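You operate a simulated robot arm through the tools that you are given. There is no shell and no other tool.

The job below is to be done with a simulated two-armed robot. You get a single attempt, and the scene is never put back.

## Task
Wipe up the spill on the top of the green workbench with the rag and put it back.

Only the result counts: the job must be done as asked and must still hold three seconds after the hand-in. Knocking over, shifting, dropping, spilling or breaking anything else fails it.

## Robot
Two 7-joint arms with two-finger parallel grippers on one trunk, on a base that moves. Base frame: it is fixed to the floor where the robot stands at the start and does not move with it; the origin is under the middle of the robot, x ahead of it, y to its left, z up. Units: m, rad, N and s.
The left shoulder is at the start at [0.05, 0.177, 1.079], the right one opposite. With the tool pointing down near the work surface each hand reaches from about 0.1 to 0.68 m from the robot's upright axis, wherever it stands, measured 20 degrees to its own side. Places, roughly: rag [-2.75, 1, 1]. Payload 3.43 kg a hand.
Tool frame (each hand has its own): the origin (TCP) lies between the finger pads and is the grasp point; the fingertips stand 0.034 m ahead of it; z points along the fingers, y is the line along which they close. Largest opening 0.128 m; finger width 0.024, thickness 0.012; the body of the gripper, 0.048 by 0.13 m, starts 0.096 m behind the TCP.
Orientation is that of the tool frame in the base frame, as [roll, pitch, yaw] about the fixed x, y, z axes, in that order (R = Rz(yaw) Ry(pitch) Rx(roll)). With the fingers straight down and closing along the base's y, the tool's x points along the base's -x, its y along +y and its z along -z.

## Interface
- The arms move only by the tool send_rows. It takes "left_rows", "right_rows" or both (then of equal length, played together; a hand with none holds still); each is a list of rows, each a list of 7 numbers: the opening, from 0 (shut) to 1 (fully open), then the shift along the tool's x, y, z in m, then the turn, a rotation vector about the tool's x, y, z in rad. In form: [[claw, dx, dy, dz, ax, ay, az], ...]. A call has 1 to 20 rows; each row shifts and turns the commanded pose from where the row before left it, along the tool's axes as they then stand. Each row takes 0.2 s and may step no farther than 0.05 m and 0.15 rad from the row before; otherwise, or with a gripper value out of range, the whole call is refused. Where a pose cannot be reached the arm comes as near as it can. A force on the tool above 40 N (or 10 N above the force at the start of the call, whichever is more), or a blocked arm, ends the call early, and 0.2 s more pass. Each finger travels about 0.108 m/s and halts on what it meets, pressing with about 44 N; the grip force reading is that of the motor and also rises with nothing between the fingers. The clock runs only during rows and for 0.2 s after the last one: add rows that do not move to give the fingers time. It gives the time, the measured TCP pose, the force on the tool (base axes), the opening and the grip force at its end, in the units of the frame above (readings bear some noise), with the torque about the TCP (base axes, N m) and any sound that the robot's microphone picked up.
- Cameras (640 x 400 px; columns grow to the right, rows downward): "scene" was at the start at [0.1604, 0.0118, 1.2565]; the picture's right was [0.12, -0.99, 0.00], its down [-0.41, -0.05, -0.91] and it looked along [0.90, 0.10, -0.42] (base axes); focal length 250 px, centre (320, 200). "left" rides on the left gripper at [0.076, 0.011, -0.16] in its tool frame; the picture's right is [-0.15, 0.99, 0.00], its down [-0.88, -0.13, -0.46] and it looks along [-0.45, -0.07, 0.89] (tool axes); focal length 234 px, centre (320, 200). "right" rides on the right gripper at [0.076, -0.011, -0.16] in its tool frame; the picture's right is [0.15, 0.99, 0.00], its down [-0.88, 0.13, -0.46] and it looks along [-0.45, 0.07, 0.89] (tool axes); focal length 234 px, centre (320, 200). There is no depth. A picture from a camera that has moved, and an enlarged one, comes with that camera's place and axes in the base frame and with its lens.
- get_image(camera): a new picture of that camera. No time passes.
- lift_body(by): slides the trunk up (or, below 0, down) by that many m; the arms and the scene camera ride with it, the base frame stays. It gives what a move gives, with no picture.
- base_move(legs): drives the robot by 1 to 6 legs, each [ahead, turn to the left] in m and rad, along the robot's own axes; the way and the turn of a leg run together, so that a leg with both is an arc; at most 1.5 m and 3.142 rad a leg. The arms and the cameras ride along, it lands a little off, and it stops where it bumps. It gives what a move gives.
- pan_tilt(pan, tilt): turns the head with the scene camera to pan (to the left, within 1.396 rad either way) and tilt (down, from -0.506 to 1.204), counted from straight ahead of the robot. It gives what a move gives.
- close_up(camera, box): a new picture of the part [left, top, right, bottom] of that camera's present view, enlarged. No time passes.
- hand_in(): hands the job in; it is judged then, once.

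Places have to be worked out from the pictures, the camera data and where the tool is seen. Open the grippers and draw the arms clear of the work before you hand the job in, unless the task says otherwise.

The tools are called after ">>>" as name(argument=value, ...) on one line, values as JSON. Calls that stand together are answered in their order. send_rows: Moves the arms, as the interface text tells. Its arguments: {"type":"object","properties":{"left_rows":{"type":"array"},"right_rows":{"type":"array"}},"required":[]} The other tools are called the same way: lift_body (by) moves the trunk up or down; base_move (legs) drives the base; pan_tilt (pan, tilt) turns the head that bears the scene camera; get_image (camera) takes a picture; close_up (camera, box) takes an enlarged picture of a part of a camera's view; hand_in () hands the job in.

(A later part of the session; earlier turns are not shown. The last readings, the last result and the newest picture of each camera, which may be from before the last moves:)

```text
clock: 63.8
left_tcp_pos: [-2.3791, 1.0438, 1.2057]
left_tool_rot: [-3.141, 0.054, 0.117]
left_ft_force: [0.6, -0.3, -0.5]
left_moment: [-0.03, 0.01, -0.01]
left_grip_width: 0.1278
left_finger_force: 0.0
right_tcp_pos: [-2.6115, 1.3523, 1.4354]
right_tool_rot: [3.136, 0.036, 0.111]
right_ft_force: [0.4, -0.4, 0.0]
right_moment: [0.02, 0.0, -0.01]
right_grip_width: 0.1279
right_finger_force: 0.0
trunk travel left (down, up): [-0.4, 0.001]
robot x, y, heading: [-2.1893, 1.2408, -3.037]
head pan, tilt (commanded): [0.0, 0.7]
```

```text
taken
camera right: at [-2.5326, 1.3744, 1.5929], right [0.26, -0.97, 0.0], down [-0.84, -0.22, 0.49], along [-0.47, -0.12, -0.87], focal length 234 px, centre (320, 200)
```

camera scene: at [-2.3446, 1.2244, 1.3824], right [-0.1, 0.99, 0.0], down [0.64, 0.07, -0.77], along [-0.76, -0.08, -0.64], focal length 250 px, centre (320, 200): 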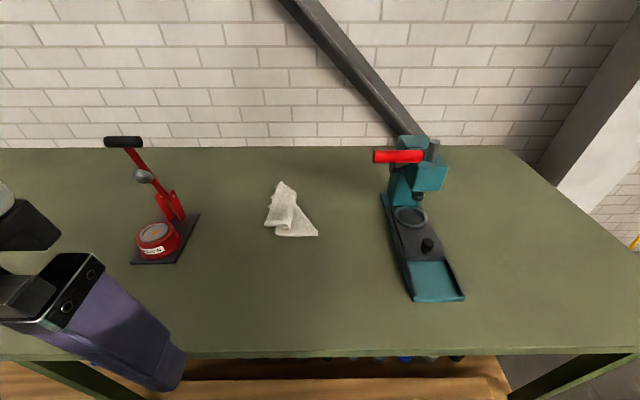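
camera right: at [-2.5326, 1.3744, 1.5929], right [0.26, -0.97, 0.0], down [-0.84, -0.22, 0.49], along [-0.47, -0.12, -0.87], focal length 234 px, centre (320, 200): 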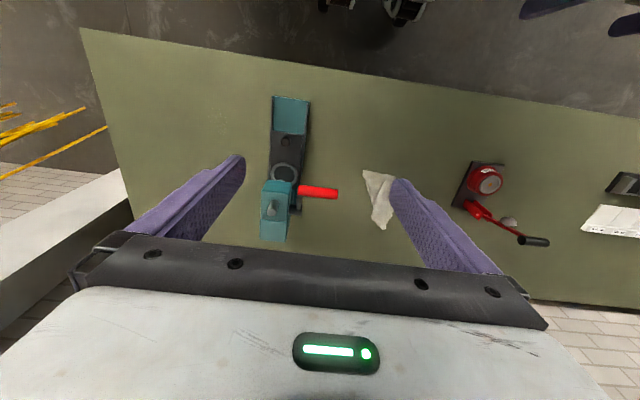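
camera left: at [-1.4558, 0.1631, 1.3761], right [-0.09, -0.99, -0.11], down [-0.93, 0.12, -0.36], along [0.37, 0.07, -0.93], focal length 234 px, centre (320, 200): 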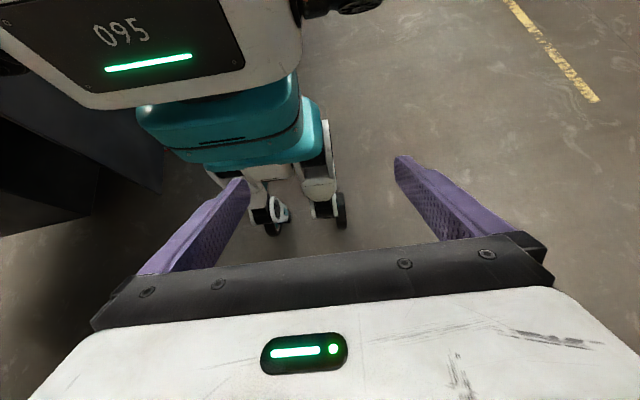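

I now have good views of rag, press and stand. The spill should appear near column 510, row 270 of the scene view; I'll enlarge that and the rag.

>>> close_up(camera="scene", box=[440, 200, 600, 300])

>>> close_up(camera="scene", box=[230, 160, 358, 260])

>>> close_up(camera="right", box=[80, 20, 300, 160])

>>> close_up(camera="right", box=[330, 140, 458, 240])

```text
4.00 times, centred on (520, 250) of scene
camera zoom: at [-2.3446, 1.2244, 1.3824], right [-0.1, 0.99, 0.0], down [0.64, 0.07, -0.77], along [-0.76, -0.08, -0.64], focal length 1000 px, centre (-480, 0)
```

zoom: 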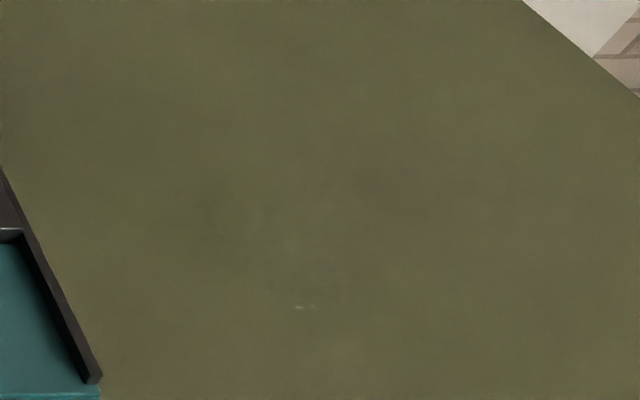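

```text
4.00 times, centred on (294, 210) of scene
camera zoom: at [-2.3446, 1.2244, 1.3824], right [-0.1, 0.99, 0.0], down [0.64, 0.07, -0.77], along [-0.76, -0.08, -0.64], focal length 1000 px, centre (424, 160)
```

zoom: 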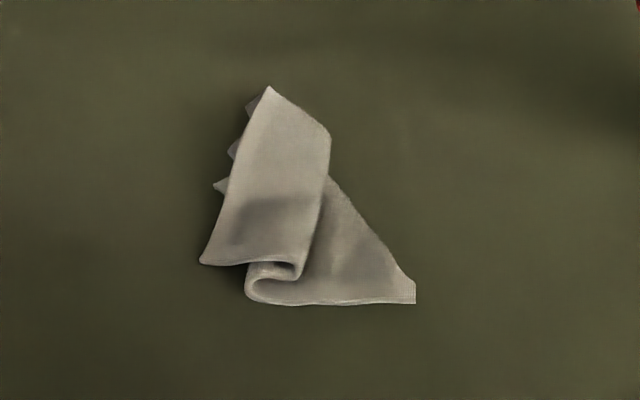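

```text
2.86 times, centred on (190, 90) of right
camera zoom: at [-2.5326, 1.3744, 1.5929], right [0.26, -0.97, 0.0], down [-0.84, -0.22, 0.49], along [-0.47, -0.12, -0.87], focal length 669 px, centre (691, 514)
```

zoom: 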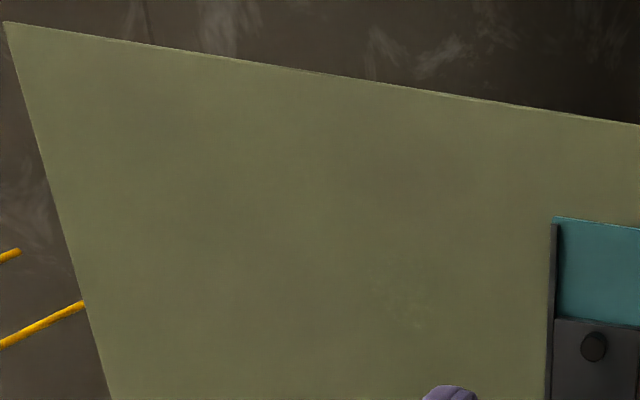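

```text
4.00 times, centred on (394, 190) of right
camera zoom: at [-2.5326, 1.3744, 1.5929], right [0.26, -0.97, 0.0], down [-0.84, -0.22, 0.49], along [-0.47, -0.12, -0.87], focal length 937 px, centre (24, 240)
```

zoom: 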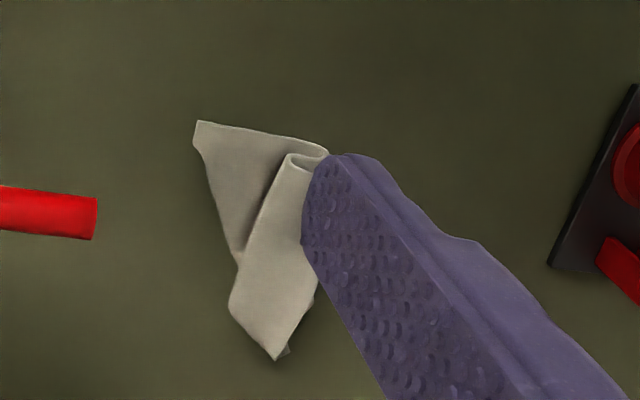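

The spill is almost clear on this view but shows a faint glint at about [-2.70, 1.61]. The rag is a folded grey cloth covering about x -2.75 to -2.96, y 1.04 to 1.18. I'll move the left hand 0.1 m to the left, straighten the right tool, and then drive 0.08 m ahead (edge about 0.31 m from the axis now).

>>> send_rows(left_rows=[[1, 0, 0.04, 0, 0, 0, 0], [1, 0, 0.04, 0, 0, 0, 0], [1, 0, 0.03, 0, 0, 0, 0]], right_rows=[[1, 0, 0, 0.03, 0, 0, 0], [1, 0, 0, 0.02, 0, 0.035, 0], [1, 0, 0, 0, 0, 0, 0]])

>>> base_move(legs=[[0.08, 0]])

>>> get_image(camera="scene")

>>> get_image(camera="right")

```text
clock: 64.6
left_tcp_pos: [-2.365, 0.9332, 1.2053]
left_tool_rot: [-3.14, 0.054, 0.116]
left_ft_force: [-0.3, 0.2, -1.0]
left_moment: [0.0, 0.02, 0.02]
left_grip_width: 0.1278
left_finger_force: 0.0
right_tcp_pos: [-2.6144, 1.3529, 1.386]
right_tool_rot: [3.137, 0.001, 0.113]
right_ft_force: [0.2, 0.3, -0.2]
right_moment: [0.02, 0.03, -0.02]
right_grip_width: 0.128
right_finger_force: 0.0
trunk travel left (down, up): [-0.4, 0.001]
robot x, y, heading: [-2.1885, 1.2387, -3.034]
head pan, tilt (commanded): [0.0, 0.7]
```

```text
clock: 65.9
left_tcp_pos: [-2.4356, 0.9265, 1.2058]
left_tool_rot: [-3.141, 0.052, 0.12]
left_ft_force: [0.0, 0.7, -0.6]
left_moment: [0.02, 0.02, 0.01]
left_grip_width: 0.1285
left_finger_force: 0.1
right_tcp_pos: [-2.6865, 1.3462, 1.3869]
right_tool_rot: [3.137, 0.001, 0.112]
right_ft_force: [0.1, 1.3, -0.7]
right_moment: [0.02, 0.03, -0.01]
right_grip_width: 0.128
right_finger_force: 0.0
trunk travel left (down, up): [-0.4, 0.001]
robot x, y, heading: [-2.2576, 1.2322, -3.036]
head pan, tilt (commanded): [0.0, 0.7]
stopped in leg 1: the robot was blocked; the commanded pose is now the measured one
```

```text
taken
camera scene: at [-2.4146, 1.217, 1.3827], right [-0.1, 0.99, 0.0], down [0.64, 0.07, -0.77], along [-0.76, -0.08, -0.64], focal length 250 px, centre (320, 200)
```

scene: 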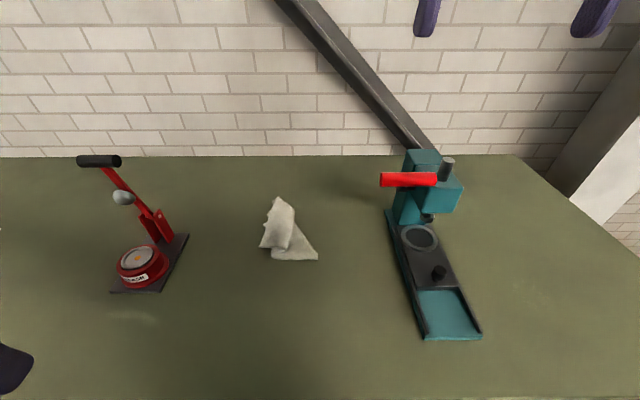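

```text
taken
camera right: at [-2.6115, 1.3668, 1.5458], right [0.26, -0.97, 0.0], down [-0.86, -0.23, 0.46], along [-0.44, -0.12, -0.89], focal length 234 px, centre (320, 200)
```

right: 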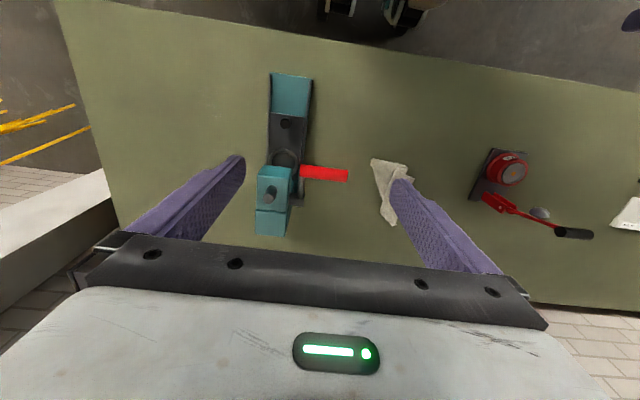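

The base stopped after about 0.07 m, so it has probably just touched the bench; objects look undisturbed. I'll back off 0.015 m to relieve contact, and enlarge the spill area and a faint bright patch in front of the grease stand.

>>> base_move(legs=[[-0.015, 0]])

>>> close_up(camera="scene", box=[80, 240, 280, 365])

>>> close_up(camera="scene", box=[460, 220, 640, 340])

```text
clock: 66.7
left_tcp_pos: [-2.4226, 0.9283, 1.2061]
left_tool_rot: [-3.139, 0.052, 0.118]
left_ft_force: [-0.4, -0.4, 0.4]
left_moment: [-0.01, 0.05, -0.01]
left_grip_width: 0.1278
left_finger_force: 0.2
right_tcp_pos: [-2.6728, 1.3477, 1.3855]
right_tool_rot: [3.137, -0.002, 0.111]
right_ft_force: [0.3, 0.1, 0.4]
right_moment: [0.02, -0.01, -0.04]
right_grip_width: 0.128
right_finger_force: 0.1
trunk travel left (down, up): [-0.4, 0.001]
robot x, y, heading: [-2.2489, 1.2326, -3.037]
head pan, tilt (commanded): [0.0, 0.7]
```

```text
3.20 times, centred on (180, 302) of scene
camera zoom: at [-2.4008, 1.2186, 1.3824], right [-0.1, 0.99, 0.0], down [0.64, 0.07, -0.76], along [-0.76, -0.08, -0.64], focal length 800 px, centre (768, -128)
```

zoom: 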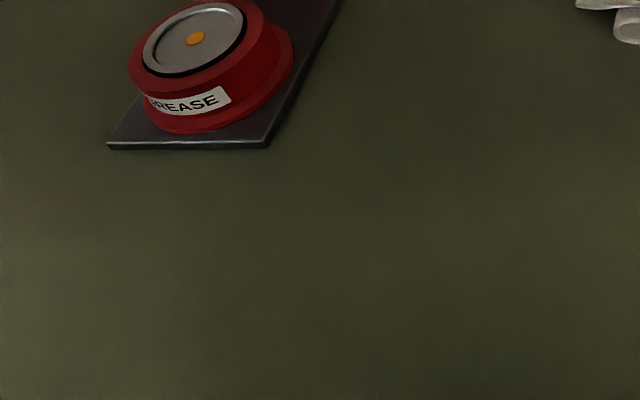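

```text
3.33 times, centred on (550, 280) of scene
camera zoom: at [-2.4008, 1.2186, 1.3824], right [-0.1, 0.99, 0.0], down [0.64, 0.07, -0.76], along [-0.76, -0.08, -0.64], focal length 834 px, centre (-447, -67)
```

zoom: 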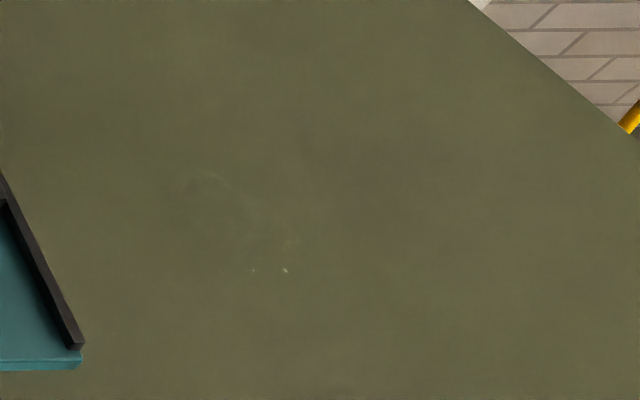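

The spill shows faintly as a roundish patch about 0.08 m across, centred near [-2.725, 1.615]; the bright patch by the stand is only a light reflection. Now I'll move the right hand, still high, over the rag near [-2.83, 1.08].

>>> send_rows(right_rows=[[1, -0.01, 0.045, 0, 0, 0, 0], [1, -0.02, 0.045, 0, 0, 0, 0], [1, -0.02, 0.045, 0, 0, 0, 0], [1, -0.02, 0.045, 0, 0, 0, 0], [1, -0.025, 0.04, 0, 0, 0, 0], [1, -0.03, 0.03, 0, 0, 0, 0], [1, -0.03, 0, 0.03, 0, 0, 0], [1, -0.03, 0, 0.04, 0, 0, 0], [1, 0, 0, 0.04, 0, 0, 0], [1, 0, 0, 0, 0, 0, 0]])

>>> get_image(camera="right")

>>> get_image(camera="scene")

```text
clock: 68.2
left_tcp_pos: [-2.4239, 0.9286, 1.2052]
left_tool_rot: [-3.141, 0.053, 0.115]
left_ft_force: [1.0, 0.0, 0.0]
left_moment: [0.01, -0.01, -0.01]
left_grip_width: 0.128
left_finger_force: 0.0
right_tcp_pos: [-2.7408, 1.1785, 1.3507]
right_tool_rot: [3.029, 0.012, 0.002]
right_ft_force: [-0.5, 0.3, 0.4]
right_moment: [-0.01, -0.01, -0.01]
right_grip_width: 0.1281
right_finger_force: 0.1
right hand out of reach, approached as far as the arm can: row 3, 4, 5, 6
trunk travel left (down, up): [-0.4, 0.001]
robot x, y, heading: [-2.2457, 1.2329, -3.036]
head pan, tilt (commanded): [0.0, 0.7]
stopped in row 7 (right hand): the arm was blocked; the commanded pose is now the measured one
```

```text
taken
camera right: at [-2.6634, 1.2076, 1.508], right [0.15, -0.98, 0.11], down [-0.87, -0.08, 0.48], along [-0.46, -0.17, -0.87], focal length 234 px, centre (320, 200)
```

right: 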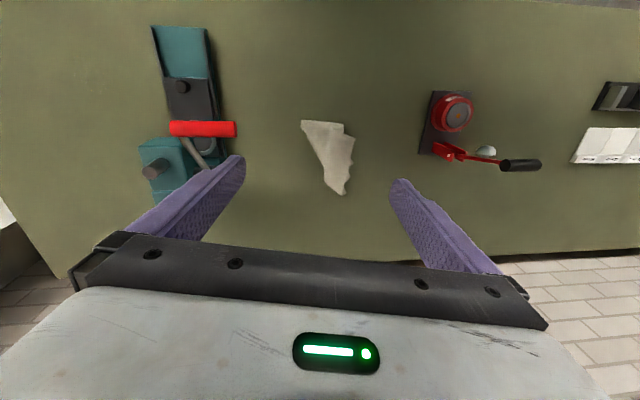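

```text
taken
camera scene: at [-2.4015, 1.2187, 1.3824], right [-0.1, 0.99, 0.0], down [0.64, 0.07, -0.76], along [-0.76, -0.08, -0.64], focal length 250 px, centre (320, 200)
```

scene: 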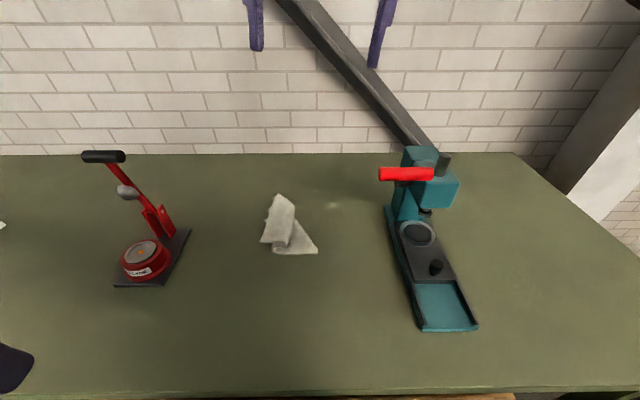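

The right arm ran out of reach crossing over at that height and stopped. Reaching across past the press handle isn't good, so I'll bring the right hand back to its own side and straighten it. Then I'll shift the base about 0.3 m toward -y so the rag lies ahead of the right arm.

>>> send_rows(right_rows=[[1, 0.02, -0.03, 0, 0.056, 0.006, -0.055], [1, 0.02, -0.03, 0, 0.056, 0.006, -0.055], [1, 0.02, -0.04, 0, 0, 0, 0], [1, 0.01, -0.04, 0, 0, 0, 0], [1, 0.01, -0.04, 0, 0, 0, 0], [1, 0, 0, 0, 0, 0, 0]])

>>> get_image(camera="scene")

```text
clock: 69.6
left_tcp_pos: [-2.4221, 0.9274, 1.2057]
left_tool_rot: [-3.14, 0.054, 0.118]
left_ft_force: [0.9, -1.0, -0.2]
left_moment: [0.0, -0.03, 0.02]
left_grip_width: 0.1278
left_finger_force: 0.2
right_tcp_pos: [-2.6758, 1.3604, 1.3462]
right_tool_rot: [-3.14, 0.01, 0.119]
right_ft_force: [0.4, -0.3, 0.2]
right_moment: [0.01, -0.01, 0.01]
right_grip_width: 0.1279
right_finger_force: 0.1
trunk travel left (down, up): [-0.4, 0.001]
robot x, y, heading: [-2.2468, 1.2342, -3.04]
head pan, tilt (commanded): [0.0, 0.7]
```

```text
taken
camera scene: at [-2.4015, 1.2176, 1.3823], right [-0.1, 0.99, 0.0], down [0.64, 0.07, -0.76], along [-0.76, -0.08, -0.64], focal length 250 px, centre (320, 200)
```

scene: 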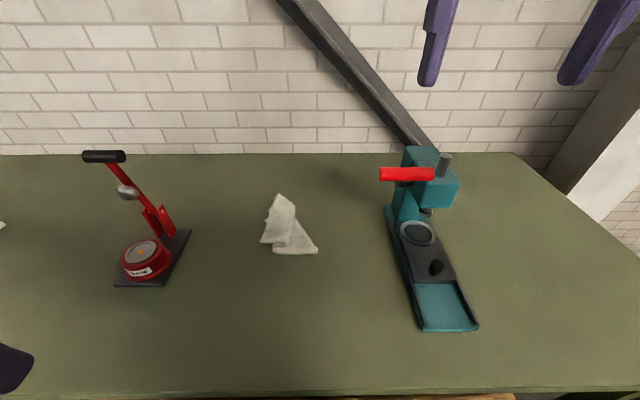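

The right hand is back on its side. Now the base: back 0.1 m, turn left to face -y, drive 0.3 m along the bench, and turn back to face it.

>>> base_move(legs=[[-0.1, 0], [0, 1.469], [0.31, 0], [0, -1.469]])

>>> get_image(camera="scene")

>>> get_image(camera="right")

```text
clock: 79.8
left_tcp_pos: [-2.3209, 0.6296, 1.2041]
left_tool_rot: [-3.139, 0.054, 0.11]
left_ft_force: [-0.2, 0.3, -0.4]
left_moment: [0.02, 0.01, -0.01]
left_grip_width: 0.1277
left_finger_force: 0.2
right_tcp_pos: [-2.5698, 1.0648, 1.3463]
right_tool_rot: [-3.139, 0.009, 0.11]
right_ft_force: [0.5, -0.4, 0.7]
right_moment: [-0.02, 0.04, -0.01]
right_grip_width: 0.128
right_finger_force: 0.0
trunk travel left (down, up): [-0.4, 0.001]
robot x, y, heading: [-2.1369, 0.9304, -3.042]
head pan, tilt (commanded): [0.0, 0.7]
```

```text
taken
camera scene: at [-2.2959, 0.9196, 1.3824], right [-0.1, 1.0, 0.0], down [0.64, 0.06, -0.76], along [-0.76, -0.07, -0.64], focal length 250 px, centre (320, 200)
```

scene: 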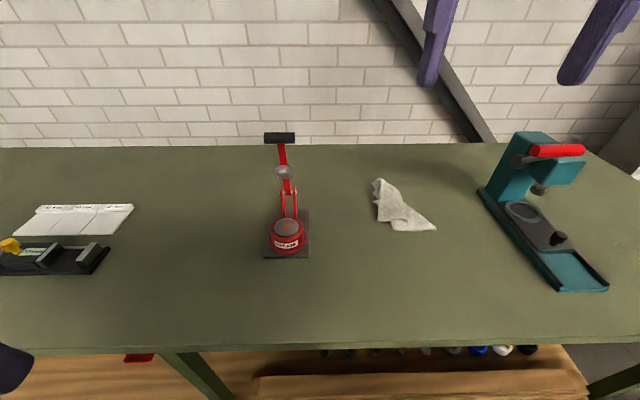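

```text
taken
camera right: at [-2.4938, 1.0839, 1.5044], right [0.25, -0.97, 0.0], down [-0.86, -0.23, 0.46], along [-0.45, -0.11, -0.89], focal length 234 px, centre (320, 200)
```

right: 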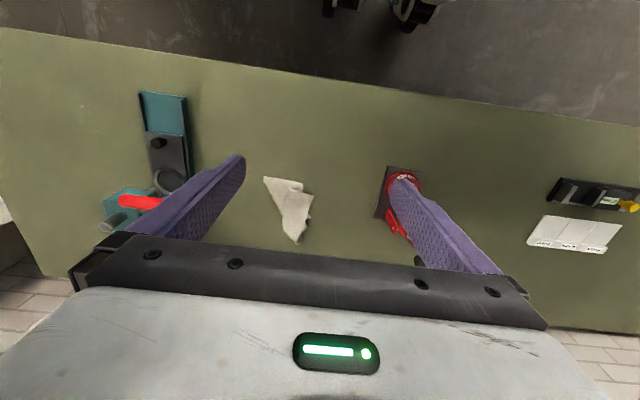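

The rag is now ahead of the right arm. I'll move ahead 0.07 m, still short of where the base touched before, and take close-ups of the rag.

>>> base_move(legs=[[0.07, 0]])

>>> close_up(camera="scene", box=[340, 170, 468, 270])

>>> close_up(camera="right", box=[220, 140, 348, 240])

```text
clock: 80.8
left_tcp_pos: [-2.3901, 0.6229, 1.2058]
left_tool_rot: [-3.139, 0.055, 0.112]
left_ft_force: [-0.1, 0.7, 0.2]
left_moment: [0.0, -0.04, 0.03]
left_grip_width: 0.1281
left_finger_force: 0.1
right_tcp_pos: [-2.6398, 1.0584, 1.345]
right_tool_rot: [-3.139, 0.008, 0.11]
right_ft_force: [0.2, -0.3, -0.1]
right_moment: [0.0, -0.04, -0.01]
right_grip_width: 0.1281
right_finger_force: 0.1
trunk travel left (down, up): [-0.4, 0.001]
robot x, y, heading: [-2.2123, 0.9254, -3.045]
head pan, tilt (commanded): [0.0, 0.7]
```

```text
4.00 times, centred on (404, 220) of scene
camera zoom: at [-2.3666, 0.9126, 1.3823], right [-0.1, 1.0, 0.0], down [0.64, 0.06, -0.76], along [-0.76, -0.07, -0.64], focal length 1000 px, centre (-16, 120)
```

zoom: 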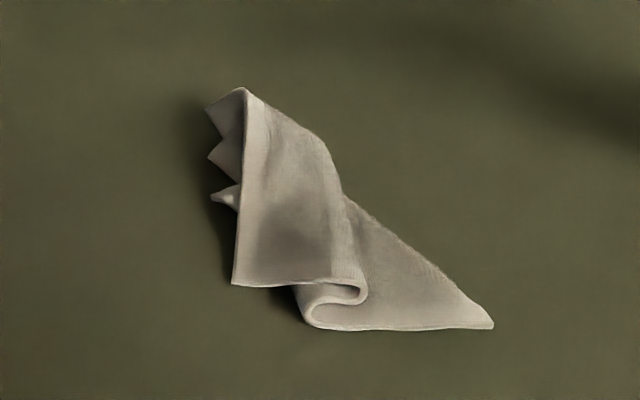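

```text
4.00 times, centred on (284, 190) of right
camera zoom: at [-2.5647, 1.0768, 1.5042], right [0.25, -0.97, 0.0], down [-0.86, -0.23, 0.46], along [-0.45, -0.11, -0.89], focal length 937 px, centre (464, 240)
```

zoom: 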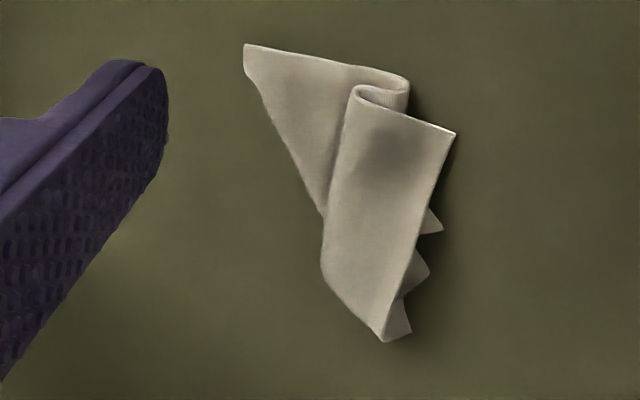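

The rag is a folded strip running along x (about -2.78 to -2.94, y 1.03 to 1.10) with a flap toward y = 1.17, standing perhaps 0.03 m above a top at z of about 0.91. I'll bring the right hand down and forward to hover over [-2.845, 1.07], at z of about 1.05.

>>> send_rows(right_rows=[[1, 0, 0, 0.05, 0, 0, 0], [1, 0, 0, 0.05, 0, 0, 0], [1, 0, 0, 0.05, 0, 0, 0], [1, 0, 0, 0.05, 0, 0, 0], [1, -0.04, -0.007, 0.02, 0, 0, 0], [1, -0.04, -0.007, 0.02, 0, 0, 0], [1, -0.04, -0.007, 0.02, 0, 0, 0], [1, -0.04, -0.007, 0.02, 0, 0, 0], [1, -0.0425, -0.008, 0.02, 0, 0, 0], [1, 0, 0, 0, 0, 0, 0]])

>>> get_image(camera="right")

>>> get_image(camera="scene")

```text
clock: 83.0
left_tcp_pos: [-2.3892, 0.623, 1.2059]
left_tool_rot: [-3.138, 0.051, 0.11]
left_ft_force: [-0.3, 0.0, -0.2]
left_moment: [0.0, 0.0, -0.02]
left_grip_width: 0.128
left_finger_force: 0.0
right_tcp_pos: [-2.848, 1.0722, 1.0461]
right_tool_rot: [-3.139, 0.011, 0.108]
right_ft_force: [-0.1, 1.0, -0.2]
right_moment: [-0.02, 0.02, -0.03]
right_grip_width: 0.1282
right_finger_force: 0.2
trunk travel left (down, up): [-0.4, 0.001]
robot x, y, heading: [-2.2128, 0.9283, -3.048]
head pan, tilt (commanded): [0.0, 0.7]
```

```text
taken
camera right: at [-2.7722, 1.0908, 1.2048], right [0.25, -0.97, -0.01], down [-0.86, -0.23, 0.46], along [-0.45, -0.11, -0.89], focal length 234 px, centre (320, 200)
```

right: 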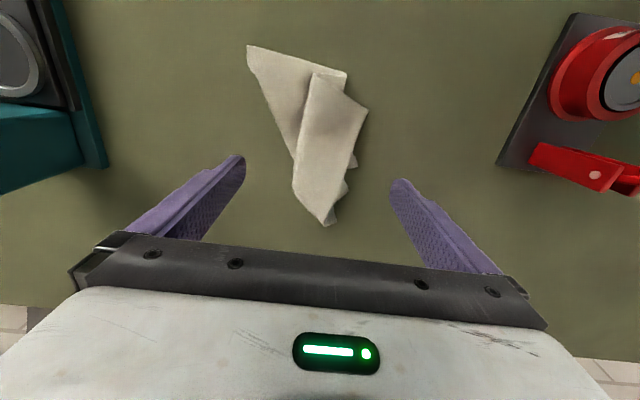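

```text
taken
camera scene: at [-2.3652, 0.9131, 1.3825], right [-0.1, 1.0, 0.0], down [0.64, 0.06, -0.77], along [-0.76, -0.07, -0.64], focal length 250 px, centre (320, 200)
```

scene: 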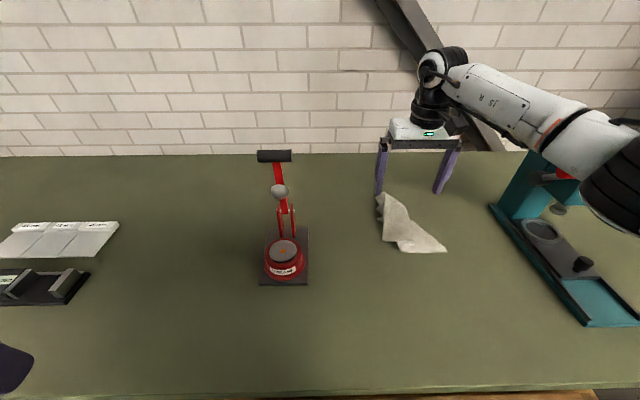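

The hand hovers over the rag, but the right elbow hangs out toward the press. I'll look that way before going lower.

>>> pan_tilt(pan=-0.7, tilt=0.5)

>>> get_image(camera="scene")

```text
clock: 84.0
left_tcp_pos: [-2.3892, 0.6235, 1.2054]
left_tool_rot: [-3.141, 0.051, 0.109]
left_ft_force: [-0.4, -0.1, -0.2]
left_moment: [-0.01, -0.01, -0.02]
left_grip_width: 0.1282
left_finger_force: 0.0
right_tcp_pos: [-2.8489, 1.0709, 1.045]
right_tool_rot: [-3.139, 0.009, 0.11]
right_ft_force: [0.5, 0.0, 0.5]
right_moment: [0.01, -0.01, 0.0]
right_grip_width: 0.1279
right_finger_force: 0.1
trunk travel left (down, up): [-0.4, 0.001]
robot x, y, heading: [-2.2085, 0.9262, -3.043]
head pan, tilt (commanded): [-0.7, 0.499]
```

```text
taken
camera scene: at [-2.3561, 0.9724, 1.4001], right [0.57, 0.82, 0.0], down [0.39, -0.27, -0.88], along [-0.72, 0.5, -0.48], focal length 250 px, centre (320, 200)
```

scene: 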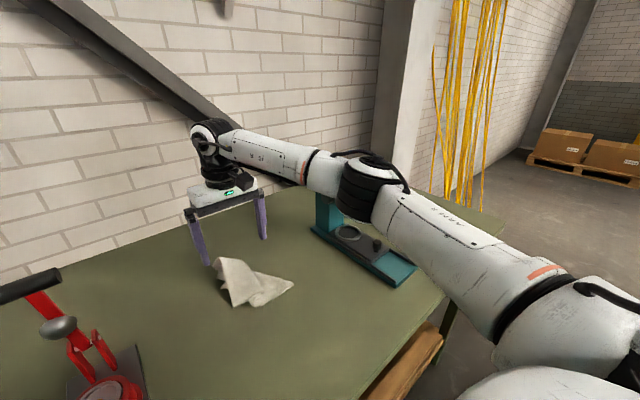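

The elbow is at about [-2.68, 1.30, 1.19], over the low front part of the press and clear of its tall back part and handle (x below -2.83). I'll lower 0.05 m and check the elbow again.

>>> send_rows(right_rows=[[1, 0, 0, 0.025, 0, 0, 0], [1, 0, 0, 0.025, 0, 0, 0], [1, 0, 0, 0, 0, 0, 0]])

>>> get_image(camera="scene")

>>> close_up(camera="scene", box=[160, 160, 448, 320])

>>> get_image(camera="right")

```text
clock: 84.8
left_tcp_pos: [-2.3893, 0.6239, 1.2047]
left_tool_rot: [-3.139, 0.053, 0.11]
left_ft_force: [0.0, 0.2, -0.3]
left_moment: [0.0, 0.0, -0.01]
left_grip_width: 0.1278
left_finger_force: 0.0
right_tcp_pos: [-2.8494, 1.0712, 0.9981]
right_tool_rot: [-3.139, 0.008, 0.109]
right_ft_force: [-0.4, -0.1, -0.4]
right_moment: [0.0, 0.01, 0.0]
right_grip_width: 0.128
right_finger_force: 0.0
trunk travel left (down, up): [-0.4, 0.001]
robot x, y, heading: [-2.2131, 0.9223, -3.048]
head pan, tilt (commanded): [-0.7, 0.499]
```

```text
taken
camera scene: at [-2.356, 0.9725, 1.4001], right [0.57, 0.82, 0.0], down [0.39, -0.27, -0.88], along [-0.72, 0.5, -0.48], focal length 250 px, centre (320, 200)
```

scene: 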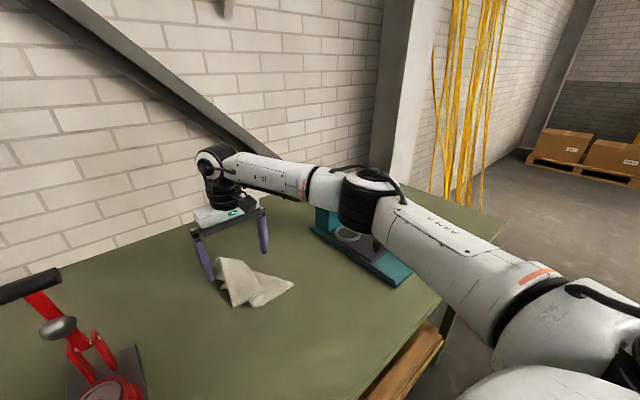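

```text
2.22 times, centred on (304, 240) of scene
camera zoom: at [-2.356, 0.9725, 1.4001], right [0.57, 0.82, 0.0], down [0.39, -0.27, -0.88], along [-0.72, 0.5, -0.48], focal length 556 px, centre (356, 111)
```

zoom: 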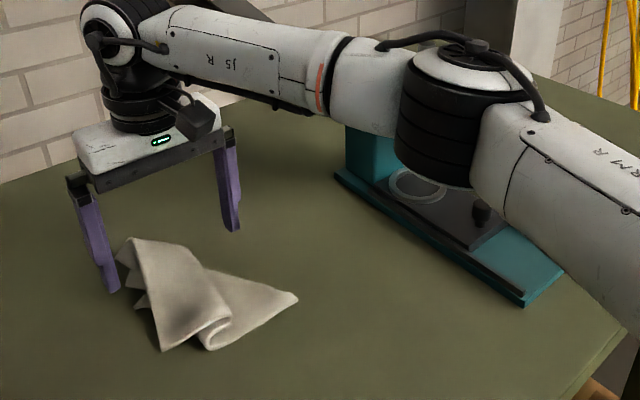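

```text
taken
camera right: at [-2.7737, 1.0905, 1.1574], right [0.25, -0.97, 0.0], down [-0.86, -0.23, 0.46], along [-0.45, -0.11, -0.89], focal length 234 px, centre (320, 200)
```

right: 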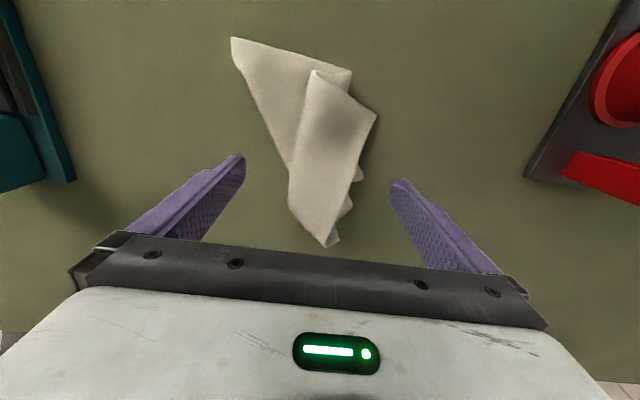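

The elbow still clears the press, and the fingers straddle the rag evenly (rag between the pads in the hand view). I'll lower a further 0.044 m in small steps, to tips just above the top.

>>> send_rows(right_rows=[[1, 0, 0, 0.02, 0, 0, 0], [1, 0, 0, 0.012, 0, 0, 0], [1, 0, 0, 0.008, 0, 0, 0], [1, 0, 0, 0.004, 0, 0, 0], [1, 0, 0, 0, 0, 0, 0]])

>>> get_image(camera="right")

>>> close_up(camera="scene", box=[160, 160, 448, 320])

```text
clock: 86.0
left_tcp_pos: [-2.3899, 0.6239, 1.2051]
left_tool_rot: [-3.139, 0.053, 0.11]
left_ft_force: [0.2, 0.2, -0.6]
left_moment: [0.02, -0.01, -0.01]
left_grip_width: 0.1282
left_finger_force: 0.1
right_tcp_pos: [-2.8492, 1.0707, 0.9545]
right_tool_rot: [-3.138, 0.008, 0.109]
right_ft_force: [0.9, 0.1, -0.2]
right_moment: [0.03, -0.02, 0.0]
right_grip_width: 0.1282
right_finger_force: 0.0
trunk travel left (down, up): [-0.4, 0.001]
robot x, y, heading: [-2.2097, 0.9264, -3.045]
head pan, tilt (commanded): [-0.7, 0.499]
```

```text
taken
camera right: at [-2.773, 1.091, 1.1133], right [0.25, -0.97, 0.0], down [-0.86, -0.23, 0.46], along [-0.45, -0.11, -0.89], focal length 234 px, centre (320, 200)
```

right: 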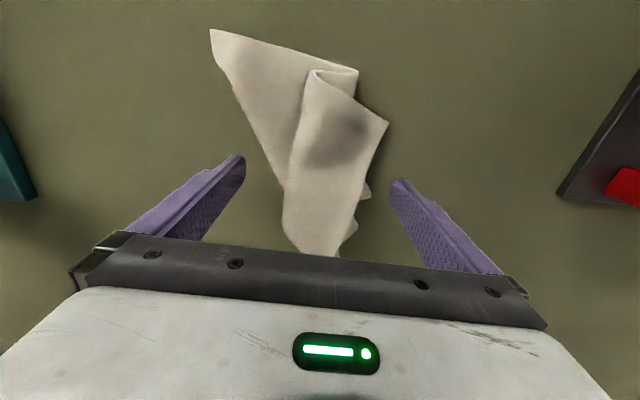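

```text
2.22 times, centred on (304, 240) of scene
camera zoom: at [-2.3561, 0.9725, 1.4001], right [0.57, 0.82, 0.0], down [0.39, -0.27, -0.88], along [-0.72, 0.5, -0.48], focal length 556 px, centre (356, 111)
```

zoom: 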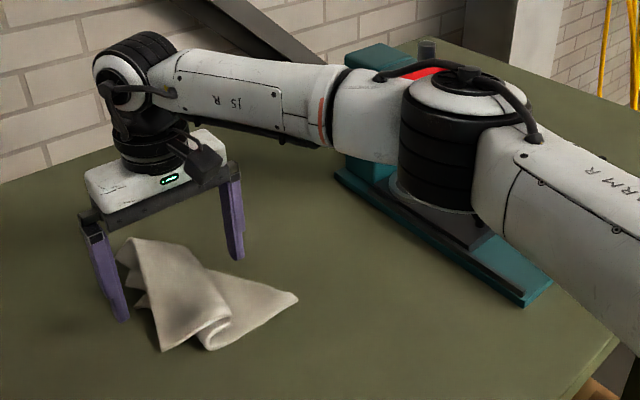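

The tips are about 1 cm above the top with no contact force, and the elbow still clears the press. I'll creep down in 3 mm steps to get the tips right at the surface.

>>> send_rows(right_rows=[[1, 0, 0, 0.003, 0, 0, 0], [1, 0, 0, 0.003, 0, 0, 0], [1, 0, 0, 0, 0, 0, 0]])

```text
clock: 86.8
left_tcp_pos: [-2.3896, 0.6239, 1.205]
left_tool_rot: [-3.141, 0.052, 0.11]
left_ft_force: [-0.2, -0.1, -0.3]
left_moment: [-0.01, 0.01, -0.01]
left_grip_width: 0.1279
left_finger_force: 0.1
right_tcp_pos: [-2.8489, 1.0728, 0.9476]
right_tool_rot: [-3.138, 0.01, 0.111]
right_ft_force: [0.2, 0.5, 0.0]
right_moment: [0.04, 0.0, -0.04]
right_grip_width: 0.1281
right_finger_force: 0.1
trunk travel left (down, up): [-0.4, 0.001]
robot x, y, heading: [-2.2108, 0.9253, -3.05]
head pan, tilt (commanded): [-0.7, 0.499]
```

Still no contact at TCP z 0.948. I'll creep down a bit more, two steps at a time.

>>> send_rows(right_rows=[[1, 0, 0, 0.003, 0, 0, 0], [1, 0, 0, 0.003, 0, 0, 0], [1, 0, 0, 0, 0, 0, 0]])

>>> get_image(camera="right")

```text
clock: 87.7
left_tcp_pos: [-2.3899, 0.6237, 1.2051]
left_tool_rot: [-3.141, 0.052, 0.11]
left_ft_force: [-0.3, -0.5, -1.0]
left_moment: [0.01, 0.02, 0.03]
left_grip_width: 0.128
left_finger_force: 0.0
right_tcp_pos: [-2.8485, 1.0724, 0.9407]
right_tool_rot: [-3.139, 0.008, 0.11]
right_ft_force: [0.8, -0.6, -0.2]
right_moment: [0.03, -0.01, -0.03]
right_grip_width: 0.128
right_finger_force: 0.2
trunk travel left (down, up): [-0.4, 0.001]
robot x, y, heading: [-2.213, 0.9303, -3.043]
head pan, tilt (commanded): [-0.7, 0.499]
```

```text
taken
camera right: at [-2.7722, 1.0916, 1.1006], right [0.25, -0.97, 0.0], down [-0.86, -0.23, 0.46], along [-0.45, -0.11, -0.89], focal length 234 px, centre (320, 200)
```

right: 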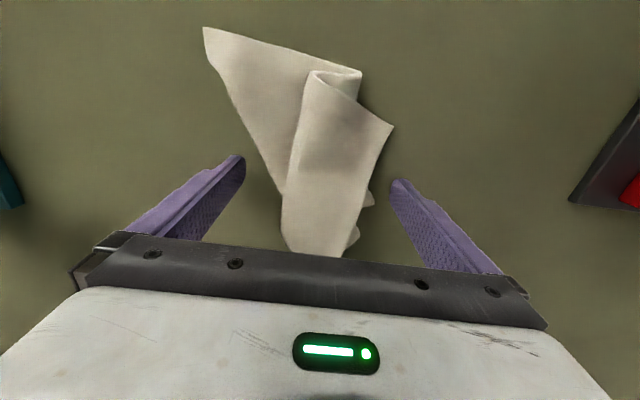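

Tips at about 0.907 with no contact, so the top is slightly lower than I judged. I'll continue creeping down.

>>> send_rows(right_rows=[[1, 0, 0, 0.003, 0, 0, 0], [1, 0, 0, 0.003, 0, 0, 0], [1, 0, 0, 0, 0, 0, 0]])

```text
clock: 88.5
left_tcp_pos: [-2.3897, 0.6237, 1.206]
left_tool_rot: [-3.139, 0.053, 0.113]
left_ft_force: [0.0, 0.1, -0.6]
left_moment: [0.04, -0.02, -0.01]
left_grip_width: 0.128
left_finger_force: 0.1
right_tcp_pos: [-2.8489, 1.0726, 0.9353]
right_tool_rot: [-3.138, 0.007, 0.108]
right_ft_force: [0.4, -0.3, 0.0]
right_moment: [0.01, 0.03, 0.0]
right_grip_width: 0.1281
right_finger_force: 0.1
trunk travel left (down, up): [-0.4, 0.001]
robot x, y, heading: [-2.2104, 0.9207, -3.047]
head pan, tilt (commanded): [-0.7, 0.499]
```

>>> send_rows(right_rows=[[1, 0, 0, 0.003, 0, 0, 0], [1, 0, 0, 0.003, 0, 0, 0], [1, 0, 0, 0, 0, 0, 0]])

>>> close_up(camera="scene", box=[160, 160, 448, 320])

```text
clock: 89.2
left_tcp_pos: [-2.3884, 0.6227, 1.2074]
left_tool_rot: [-3.14, 0.054, 0.108]
left_ft_force: [0.2, 0.1, -0.2]
left_moment: [-0.01, -0.01, 0.01]
left_grip_width: 0.1281
left_finger_force: 0.1
right_tcp_pos: [-2.8493, 1.0724, 0.9337]
right_tool_rot: [3.141, 0.017, 0.108]
right_ft_force: [-0.2, 2.1, 24.5]
right_moment: [-1.54, -0.46, 0.22]
right_grip_width: 0.1263
right_finger_force: 0.1
trunk travel left (down, up): [-0.4, 0.001]
robot x, y, heading: [-2.2086, 0.9289, -3.048]
head pan, tilt (commanded): [-0.7, 0.499]
```

```text
2.22 times, centred on (304, 240) of scene
camera zoom: at [-2.3534, 0.9725, 1.4008], right [0.57, 0.82, 0.0], down [0.39, -0.27, -0.88], along [-0.72, 0.5, -0.48], focal length 556 px, centre (356, 111)
```

zoom: 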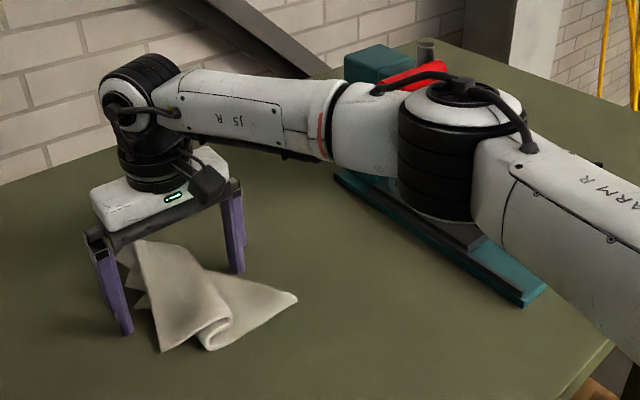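

Contact: 24 N upward at TCP z 0.934, so the bench top is at about z = 0.90. I'll rise 6 mm in command (to just clear the surface) and close the fingers on the rag.

>>> send_rows(right_rows=[[1, 0, 0, -0.006, 0, 0, 0], [1, 0, 0, 0, 0, 0, 0], [0.6, 0, 0, 0, 0, 0, 0], [0.3, 0, 0, 0, 0, 0, 0], [0, 0, 0, 0, 0, 0, 0], [0, 0, 0, 0, 0, 0, 0], [0, 0, 0, 0, 0, 0, 0], [0, 0, 0, 0, 0, 0, 0]])

>>> get_image(camera="right")

>>> close_up(camera="scene", box=[160, 160, 448, 320])

```text
clock: 91.0
left_tcp_pos: [-2.3902, 0.6237, 1.2056]
left_tool_rot: [-3.14, 0.051, 0.111]
left_ft_force: [-0.8, 0.1, 0.0]
left_moment: [0.0, 0.03, 0.0]
left_grip_width: 0.1281
left_finger_force: 0.1
right_tcp_pos: [-2.8484, 1.0717, 0.9352]
right_tool_rot: [-3.138, 0.008, 0.109]
right_ft_force: [-0.1, 0.0, 1.3]
right_moment: [0.11, -0.01, 0.0]
right_grip_width: 0.0126
right_finger_force: 43.8
trunk travel left (down, up): [-0.4, 0.001]
robot x, y, heading: [-2.2127, 0.9277, -3.048]
head pan, tilt (commanded): [-0.7, 0.499]
```

```text
taken
camera right: at [-2.772, 1.0912, 1.0945], right [0.25, -0.97, 0.0], down [-0.86, -0.23, 0.46], along [-0.45, -0.11, -0.89], focal length 234 px, centre (320, 200)
```

right: 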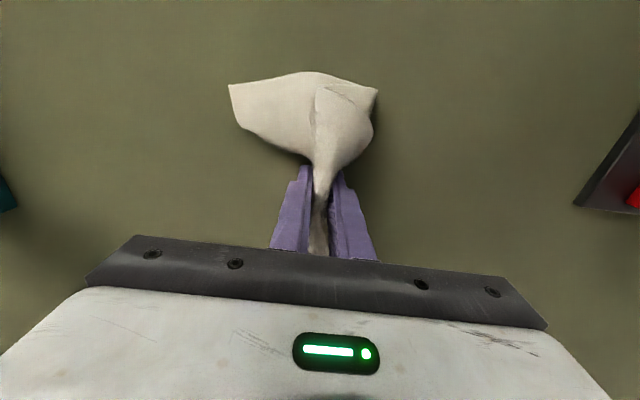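

```text
2.22 times, centred on (304, 240) of scene
camera zoom: at [-2.3559, 0.9725, 1.4001], right [0.57, 0.82, 0.0], down [0.39, -0.27, -0.88], along [-0.72, 0.5, -0.48], focal length 556 px, centre (356, 111)
```

zoom: 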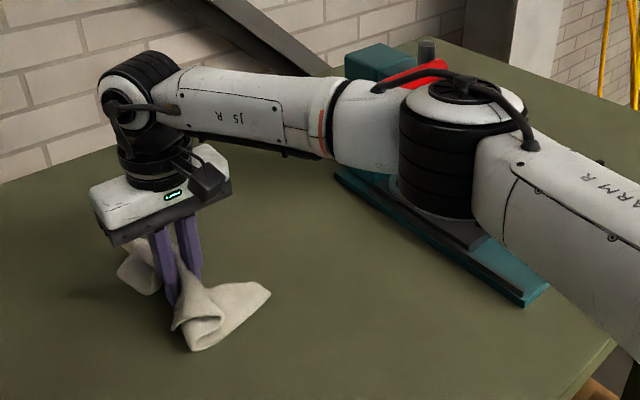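

The rag is soft and now pinched between the fingers (width 12.6 mm, grip 44 N). The grasp pose was [-2.848, 1.072, 0.935], yaw 0.109, and I'll return to it for putting it back. I'll lift straight up 0.11 m and check that it holds.

>>> send_rows(right_rows=[[0, 0, 0, -0.02, 0, 0, 0], [0, 0, 0, -0.03, 0, 0, 0], [0, 0, 0, -0.03, 0, 0, 0], [0, 0, 0, -0.03, 0, 0, 0], [0, 0, 0, 0, 0, 0, 0]])

>>> get_image(camera="scene")

>>> get_image(camera="right")

```text
clock: 92.2
left_tcp_pos: [-2.3889, 0.624, 1.2055]
left_tool_rot: [-3.139, 0.053, 0.11]
left_ft_force: [-0.3, 0.1, -0.5]
left_moment: [-0.02, 0.04, 0.0]
left_grip_width: 0.1281
left_finger_force: 0.1
right_tcp_pos: [-2.8476, 1.0716, 1.0447]
right_tool_rot: [-3.139, 0.009, 0.111]
right_ft_force: [-0.2, 0.1, -0.4]
right_moment: [0.1, 0.01, 0.05]
right_grip_width: 0.0124
right_finger_force: 44.1
trunk travel left (down, up): [-0.4, 0.001]
robot x, y, heading: [-2.2099, 0.9258, -3.046]
head pan, tilt (commanded): [-0.7, 0.499]
```

```text
taken
camera scene: at [-2.3563, 0.9726, 1.4001], right [0.57, 0.82, 0.0], down [0.39, -0.27, -0.88], along [-0.72, 0.5, -0.48], focal length 250 px, centre (320, 200)
```

scene: 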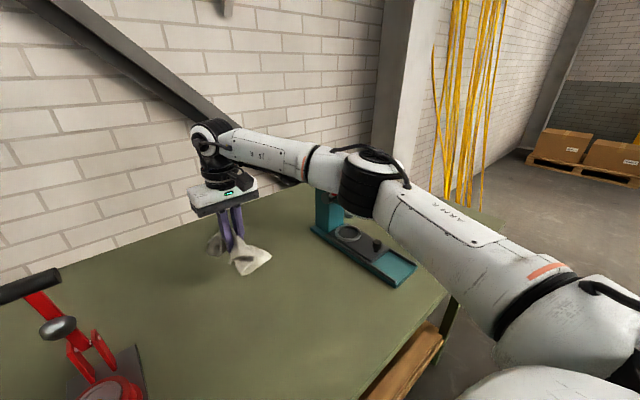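

```text
taken
camera right: at [-2.7723, 1.0907, 1.2044], right [0.25, -0.97, 0.0], down [-0.86, -0.23, 0.46], along [-0.45, -0.11, -0.89], focal length 234 px, centre (320, 200)
```

right: 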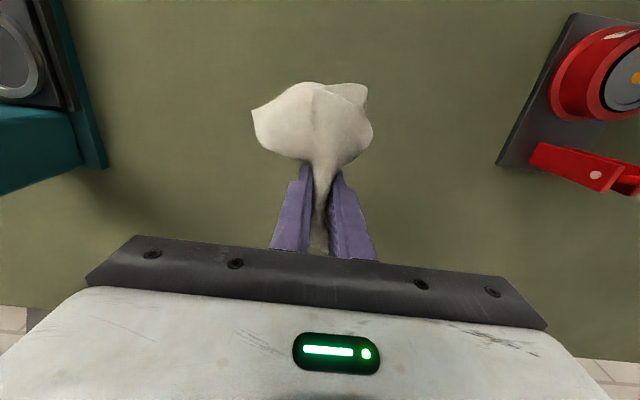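

The rag is held firmly and stays bunched round the fingertips. I'll retract the hand up and toward the robot along the way it came, then check the left arm before moving the base.

>>> send_rows(right_rows=[[0, 0.04, 0.007, -0.02, 0, 0, 0], [0, 0.04, 0.007, -0.02, 0, 0, 0], [0, 0.04, 0.007, -0.02, 0, 0, 0], [0, 0.04, 0.007, -0.02, 0, 0, 0], [0, 0.0425, 0.008, -0.02, 0, 0, 0], [0, 0, 0, -0.05, 0, 0, 0], [0, 0, 0, -0.05, 0, 0, 0], [0, 0, 0, -0.05, 0, 0, 0], [0, 0, 0, -0.05, 0, 0, 0], [0, 0, 0, 0, 0, 0, 0]])

>>> pan_tilt(pan=1.1, tilt=0.4)

>>> get_image(camera="scene")

>>> get_image(camera="right")

```text
clock: 94.5
left_tcp_pos: [-2.3902, 0.6237, 1.2052]
left_tool_rot: [-3.139, 0.053, 0.11]
left_ft_force: [-0.8, 0.2, -0.4]
left_moment: [-0.06, -0.03, -0.01]
left_grip_width: 0.128
left_finger_force: 0.0
right_tcp_pos: [-2.6408, 1.0576, 1.3447]
right_tool_rot: [-3.14, 0.007, 0.111]
right_ft_force: [-0.2, 1.1, -0.5]
right_moment: [0.07, 0.01, 0.04]
right_grip_width: 0.0123
right_finger_force: 44.1
trunk travel left (down, up): [-0.4, 0.001]
robot x, y, heading: [-2.2117, 0.9247, -3.043]
head pan, tilt (commanded): [-0.7, 0.499]
```

```text
clock: 96.2
left_tcp_pos: [-2.3901, 0.6224, 1.2056]
left_tool_rot: [-3.139, 0.052, 0.109]
left_ft_force: [0.2, -0.6, 0.0]
left_moment: [0.03, 0.03, -0.01]
left_grip_width: 0.1282
left_finger_force: 0.1
right_tcp_pos: [-2.6396, 1.0569, 1.3446]
right_tool_rot: [-3.138, 0.01, 0.11]
right_ft_force: [0.3, 0.1, 0.5]
right_moment: [0.1, 0.02, 0.01]
right_grip_width: 0.0123
right_finger_force: 44.0
trunk travel left (down, up): [-0.4, 0.001]
robot x, y, heading: [-2.2097, 0.9283, -3.047]
head pan, tilt (commanded): [1.1, 0.4]
```

```text
taken
camera scene: at [-2.3151, 0.8347, 1.4093], right [-0.93, 0.37, 0.0], down [0.14, 0.36, -0.92], along [-0.34, -0.86, -0.39], focal length 250 px, centre (320, 200)
```

scene: 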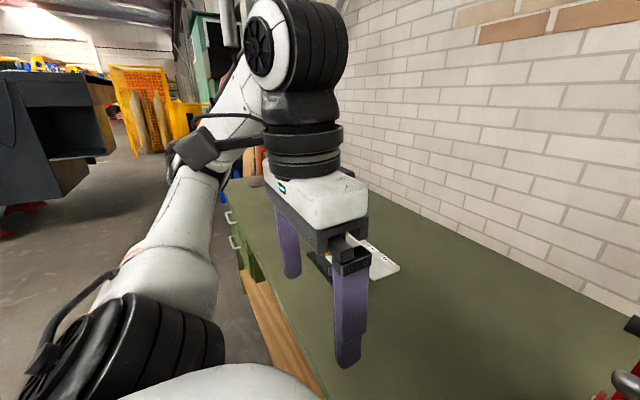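

```text
taken
camera right: at [-2.5637, 1.0765, 1.5036], right [0.25, -0.97, 0.0], down [-0.86, -0.23, 0.46], along [-0.45, -0.11, -0.89], focal length 234 px, centre (320, 200)
```

right: 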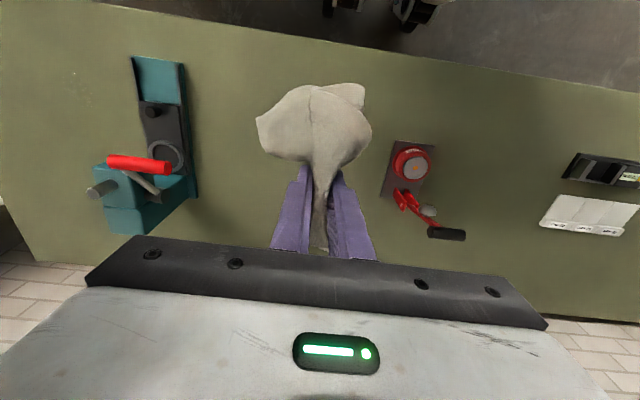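

The rag is secure. The left elbow sits at about z = 1.29 and 0.58 m out, which would pass too near the grease stand's handle when turning. I'll raise the left hand 0.15 m and draw it inward first.

>>> send_rows(left_rows=[[1, 0, -0.03, -0.03, 0, 0, 0], [1, 0, -0.03, -0.04, 0, 0, 0], [1, 0, -0.03, -0.04, 0, 0, 0], [1, 0, 0, -0.04, 0, 0, 0], [1, 0, 0, 0, 0, 0, 0]])

>>> get_image(camera="scene")

```text
clock: 97.5
left_tcp_pos: [-2.392, 0.7132, 1.3557]
left_tool_rot: [-3.14, 0.05, 0.108]
left_ft_force: [-0.1, 0.4, -0.3]
left_moment: [0.02, -0.02, -0.02]
left_grip_width: 0.1279
left_finger_force: 0.0
right_tcp_pos: [-2.6408, 1.056, 1.3444]
right_tool_rot: [-3.137, 0.007, 0.109]
right_ft_force: [-0.4, 0.2, -0.1]
right_moment: [0.06, -0.04, 0.02]
right_grip_width: 0.0125
right_finger_force: 44.1
trunk travel left (down, up): [-0.4, 0.001]
robot x, y, heading: [-2.2057, 0.9284, -3.048]
head pan, tilt (commanded): [1.1, 0.4]
```

```text
taken
camera scene: at [-2.3162, 0.8345, 1.4091], right [-0.93, 0.37, 0.0], down [0.14, 0.36, -0.92], along [-0.34, -0.86, -0.39], focal length 250 px, centre (320, 200)
```

scene: 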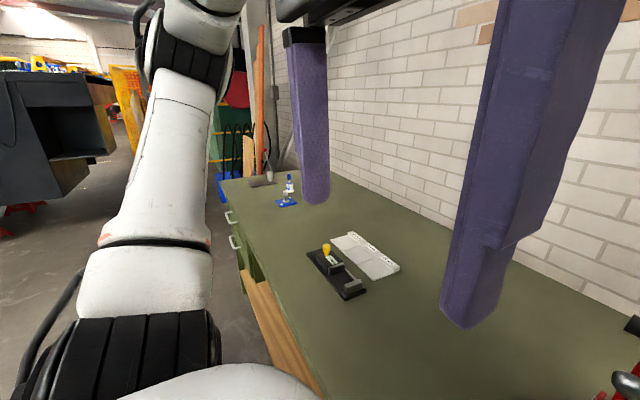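

The left elbow is now high (about z = 1.5). I'll back off, turn right to face +y, drive 0.53 m along the bench and turn back to face it.

>>> base_move(legs=[[-0.1, 0], [0, -1.667], [0.53, 0]])

>>> pan_tilt(pan=0.5, tilt=0.6)

>>> get_image(camera="scene")

```text
clock: 105.2
left_tcp_pos: [-2.3224, 1.6612, 1.3545]
left_tool_rot: [3.142, 0.052, -1.536]
left_ft_force: [-0.6, 0.7, -0.8]
left_moment: [-0.01, 0.04, 0.0]
left_grip_width: 0.1279
left_finger_force: 0.1
right_tcp_pos: [-1.9609, 1.8819, 1.3442]
right_tool_rot: [-3.139, 0.009, -1.537]
right_ft_force: [0.8, -0.1, -0.2]
right_moment: [0.01, -0.01, 0.29]
right_grip_width: 0.0114
right_finger_force: 43.7
trunk travel left (down, up): [-0.4, 0.001]
robot x, y, heading: [-2.1212, 1.4671, 1.591]
head pan, tilt (commanded): [1.1, 0.4]
```

```text
clock: 106.2
left_tcp_pos: [-2.3215, 1.6577, 1.3571]
left_tool_rot: [-3.14, 0.053, -1.535]
left_ft_force: [0.9, 0.5, -0.6]
left_moment: [-0.02, 0.01, 0.0]
left_grip_width: 0.1277
left_finger_force: 0.1
right_tcp_pos: [-1.9607, 1.8811, 1.3441]
right_tool_rot: [-3.136, 0.007, -1.536]
right_ft_force: [0.2, -0.6, -0.2]
right_moment: [0.03, -0.02, 0.26]
right_grip_width: 0.0113
right_finger_force: 43.8
trunk travel left (down, up): [-0.4, 0.001]
robot x, y, heading: [-2.1219, 1.4624, 1.594]
head pan, tilt (commanded): [0.499, 0.6]
```

```text
taken
camera scene: at [-2.1697, 1.611, 1.391], right [0.87, 0.5, 0.0], down [0.28, -0.49, -0.83], along [-0.41, 0.72, -0.56], focal length 250 px, centre (320, 200)
```

scene: 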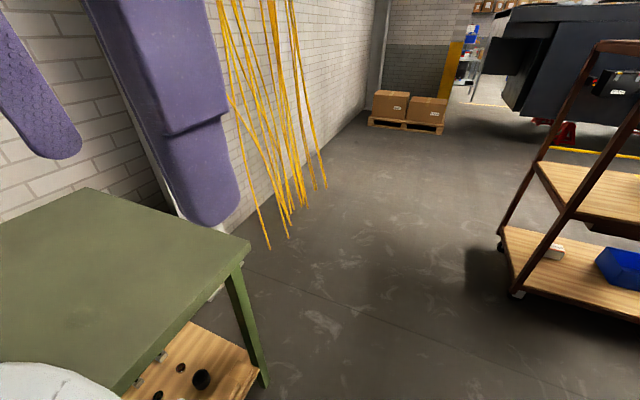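

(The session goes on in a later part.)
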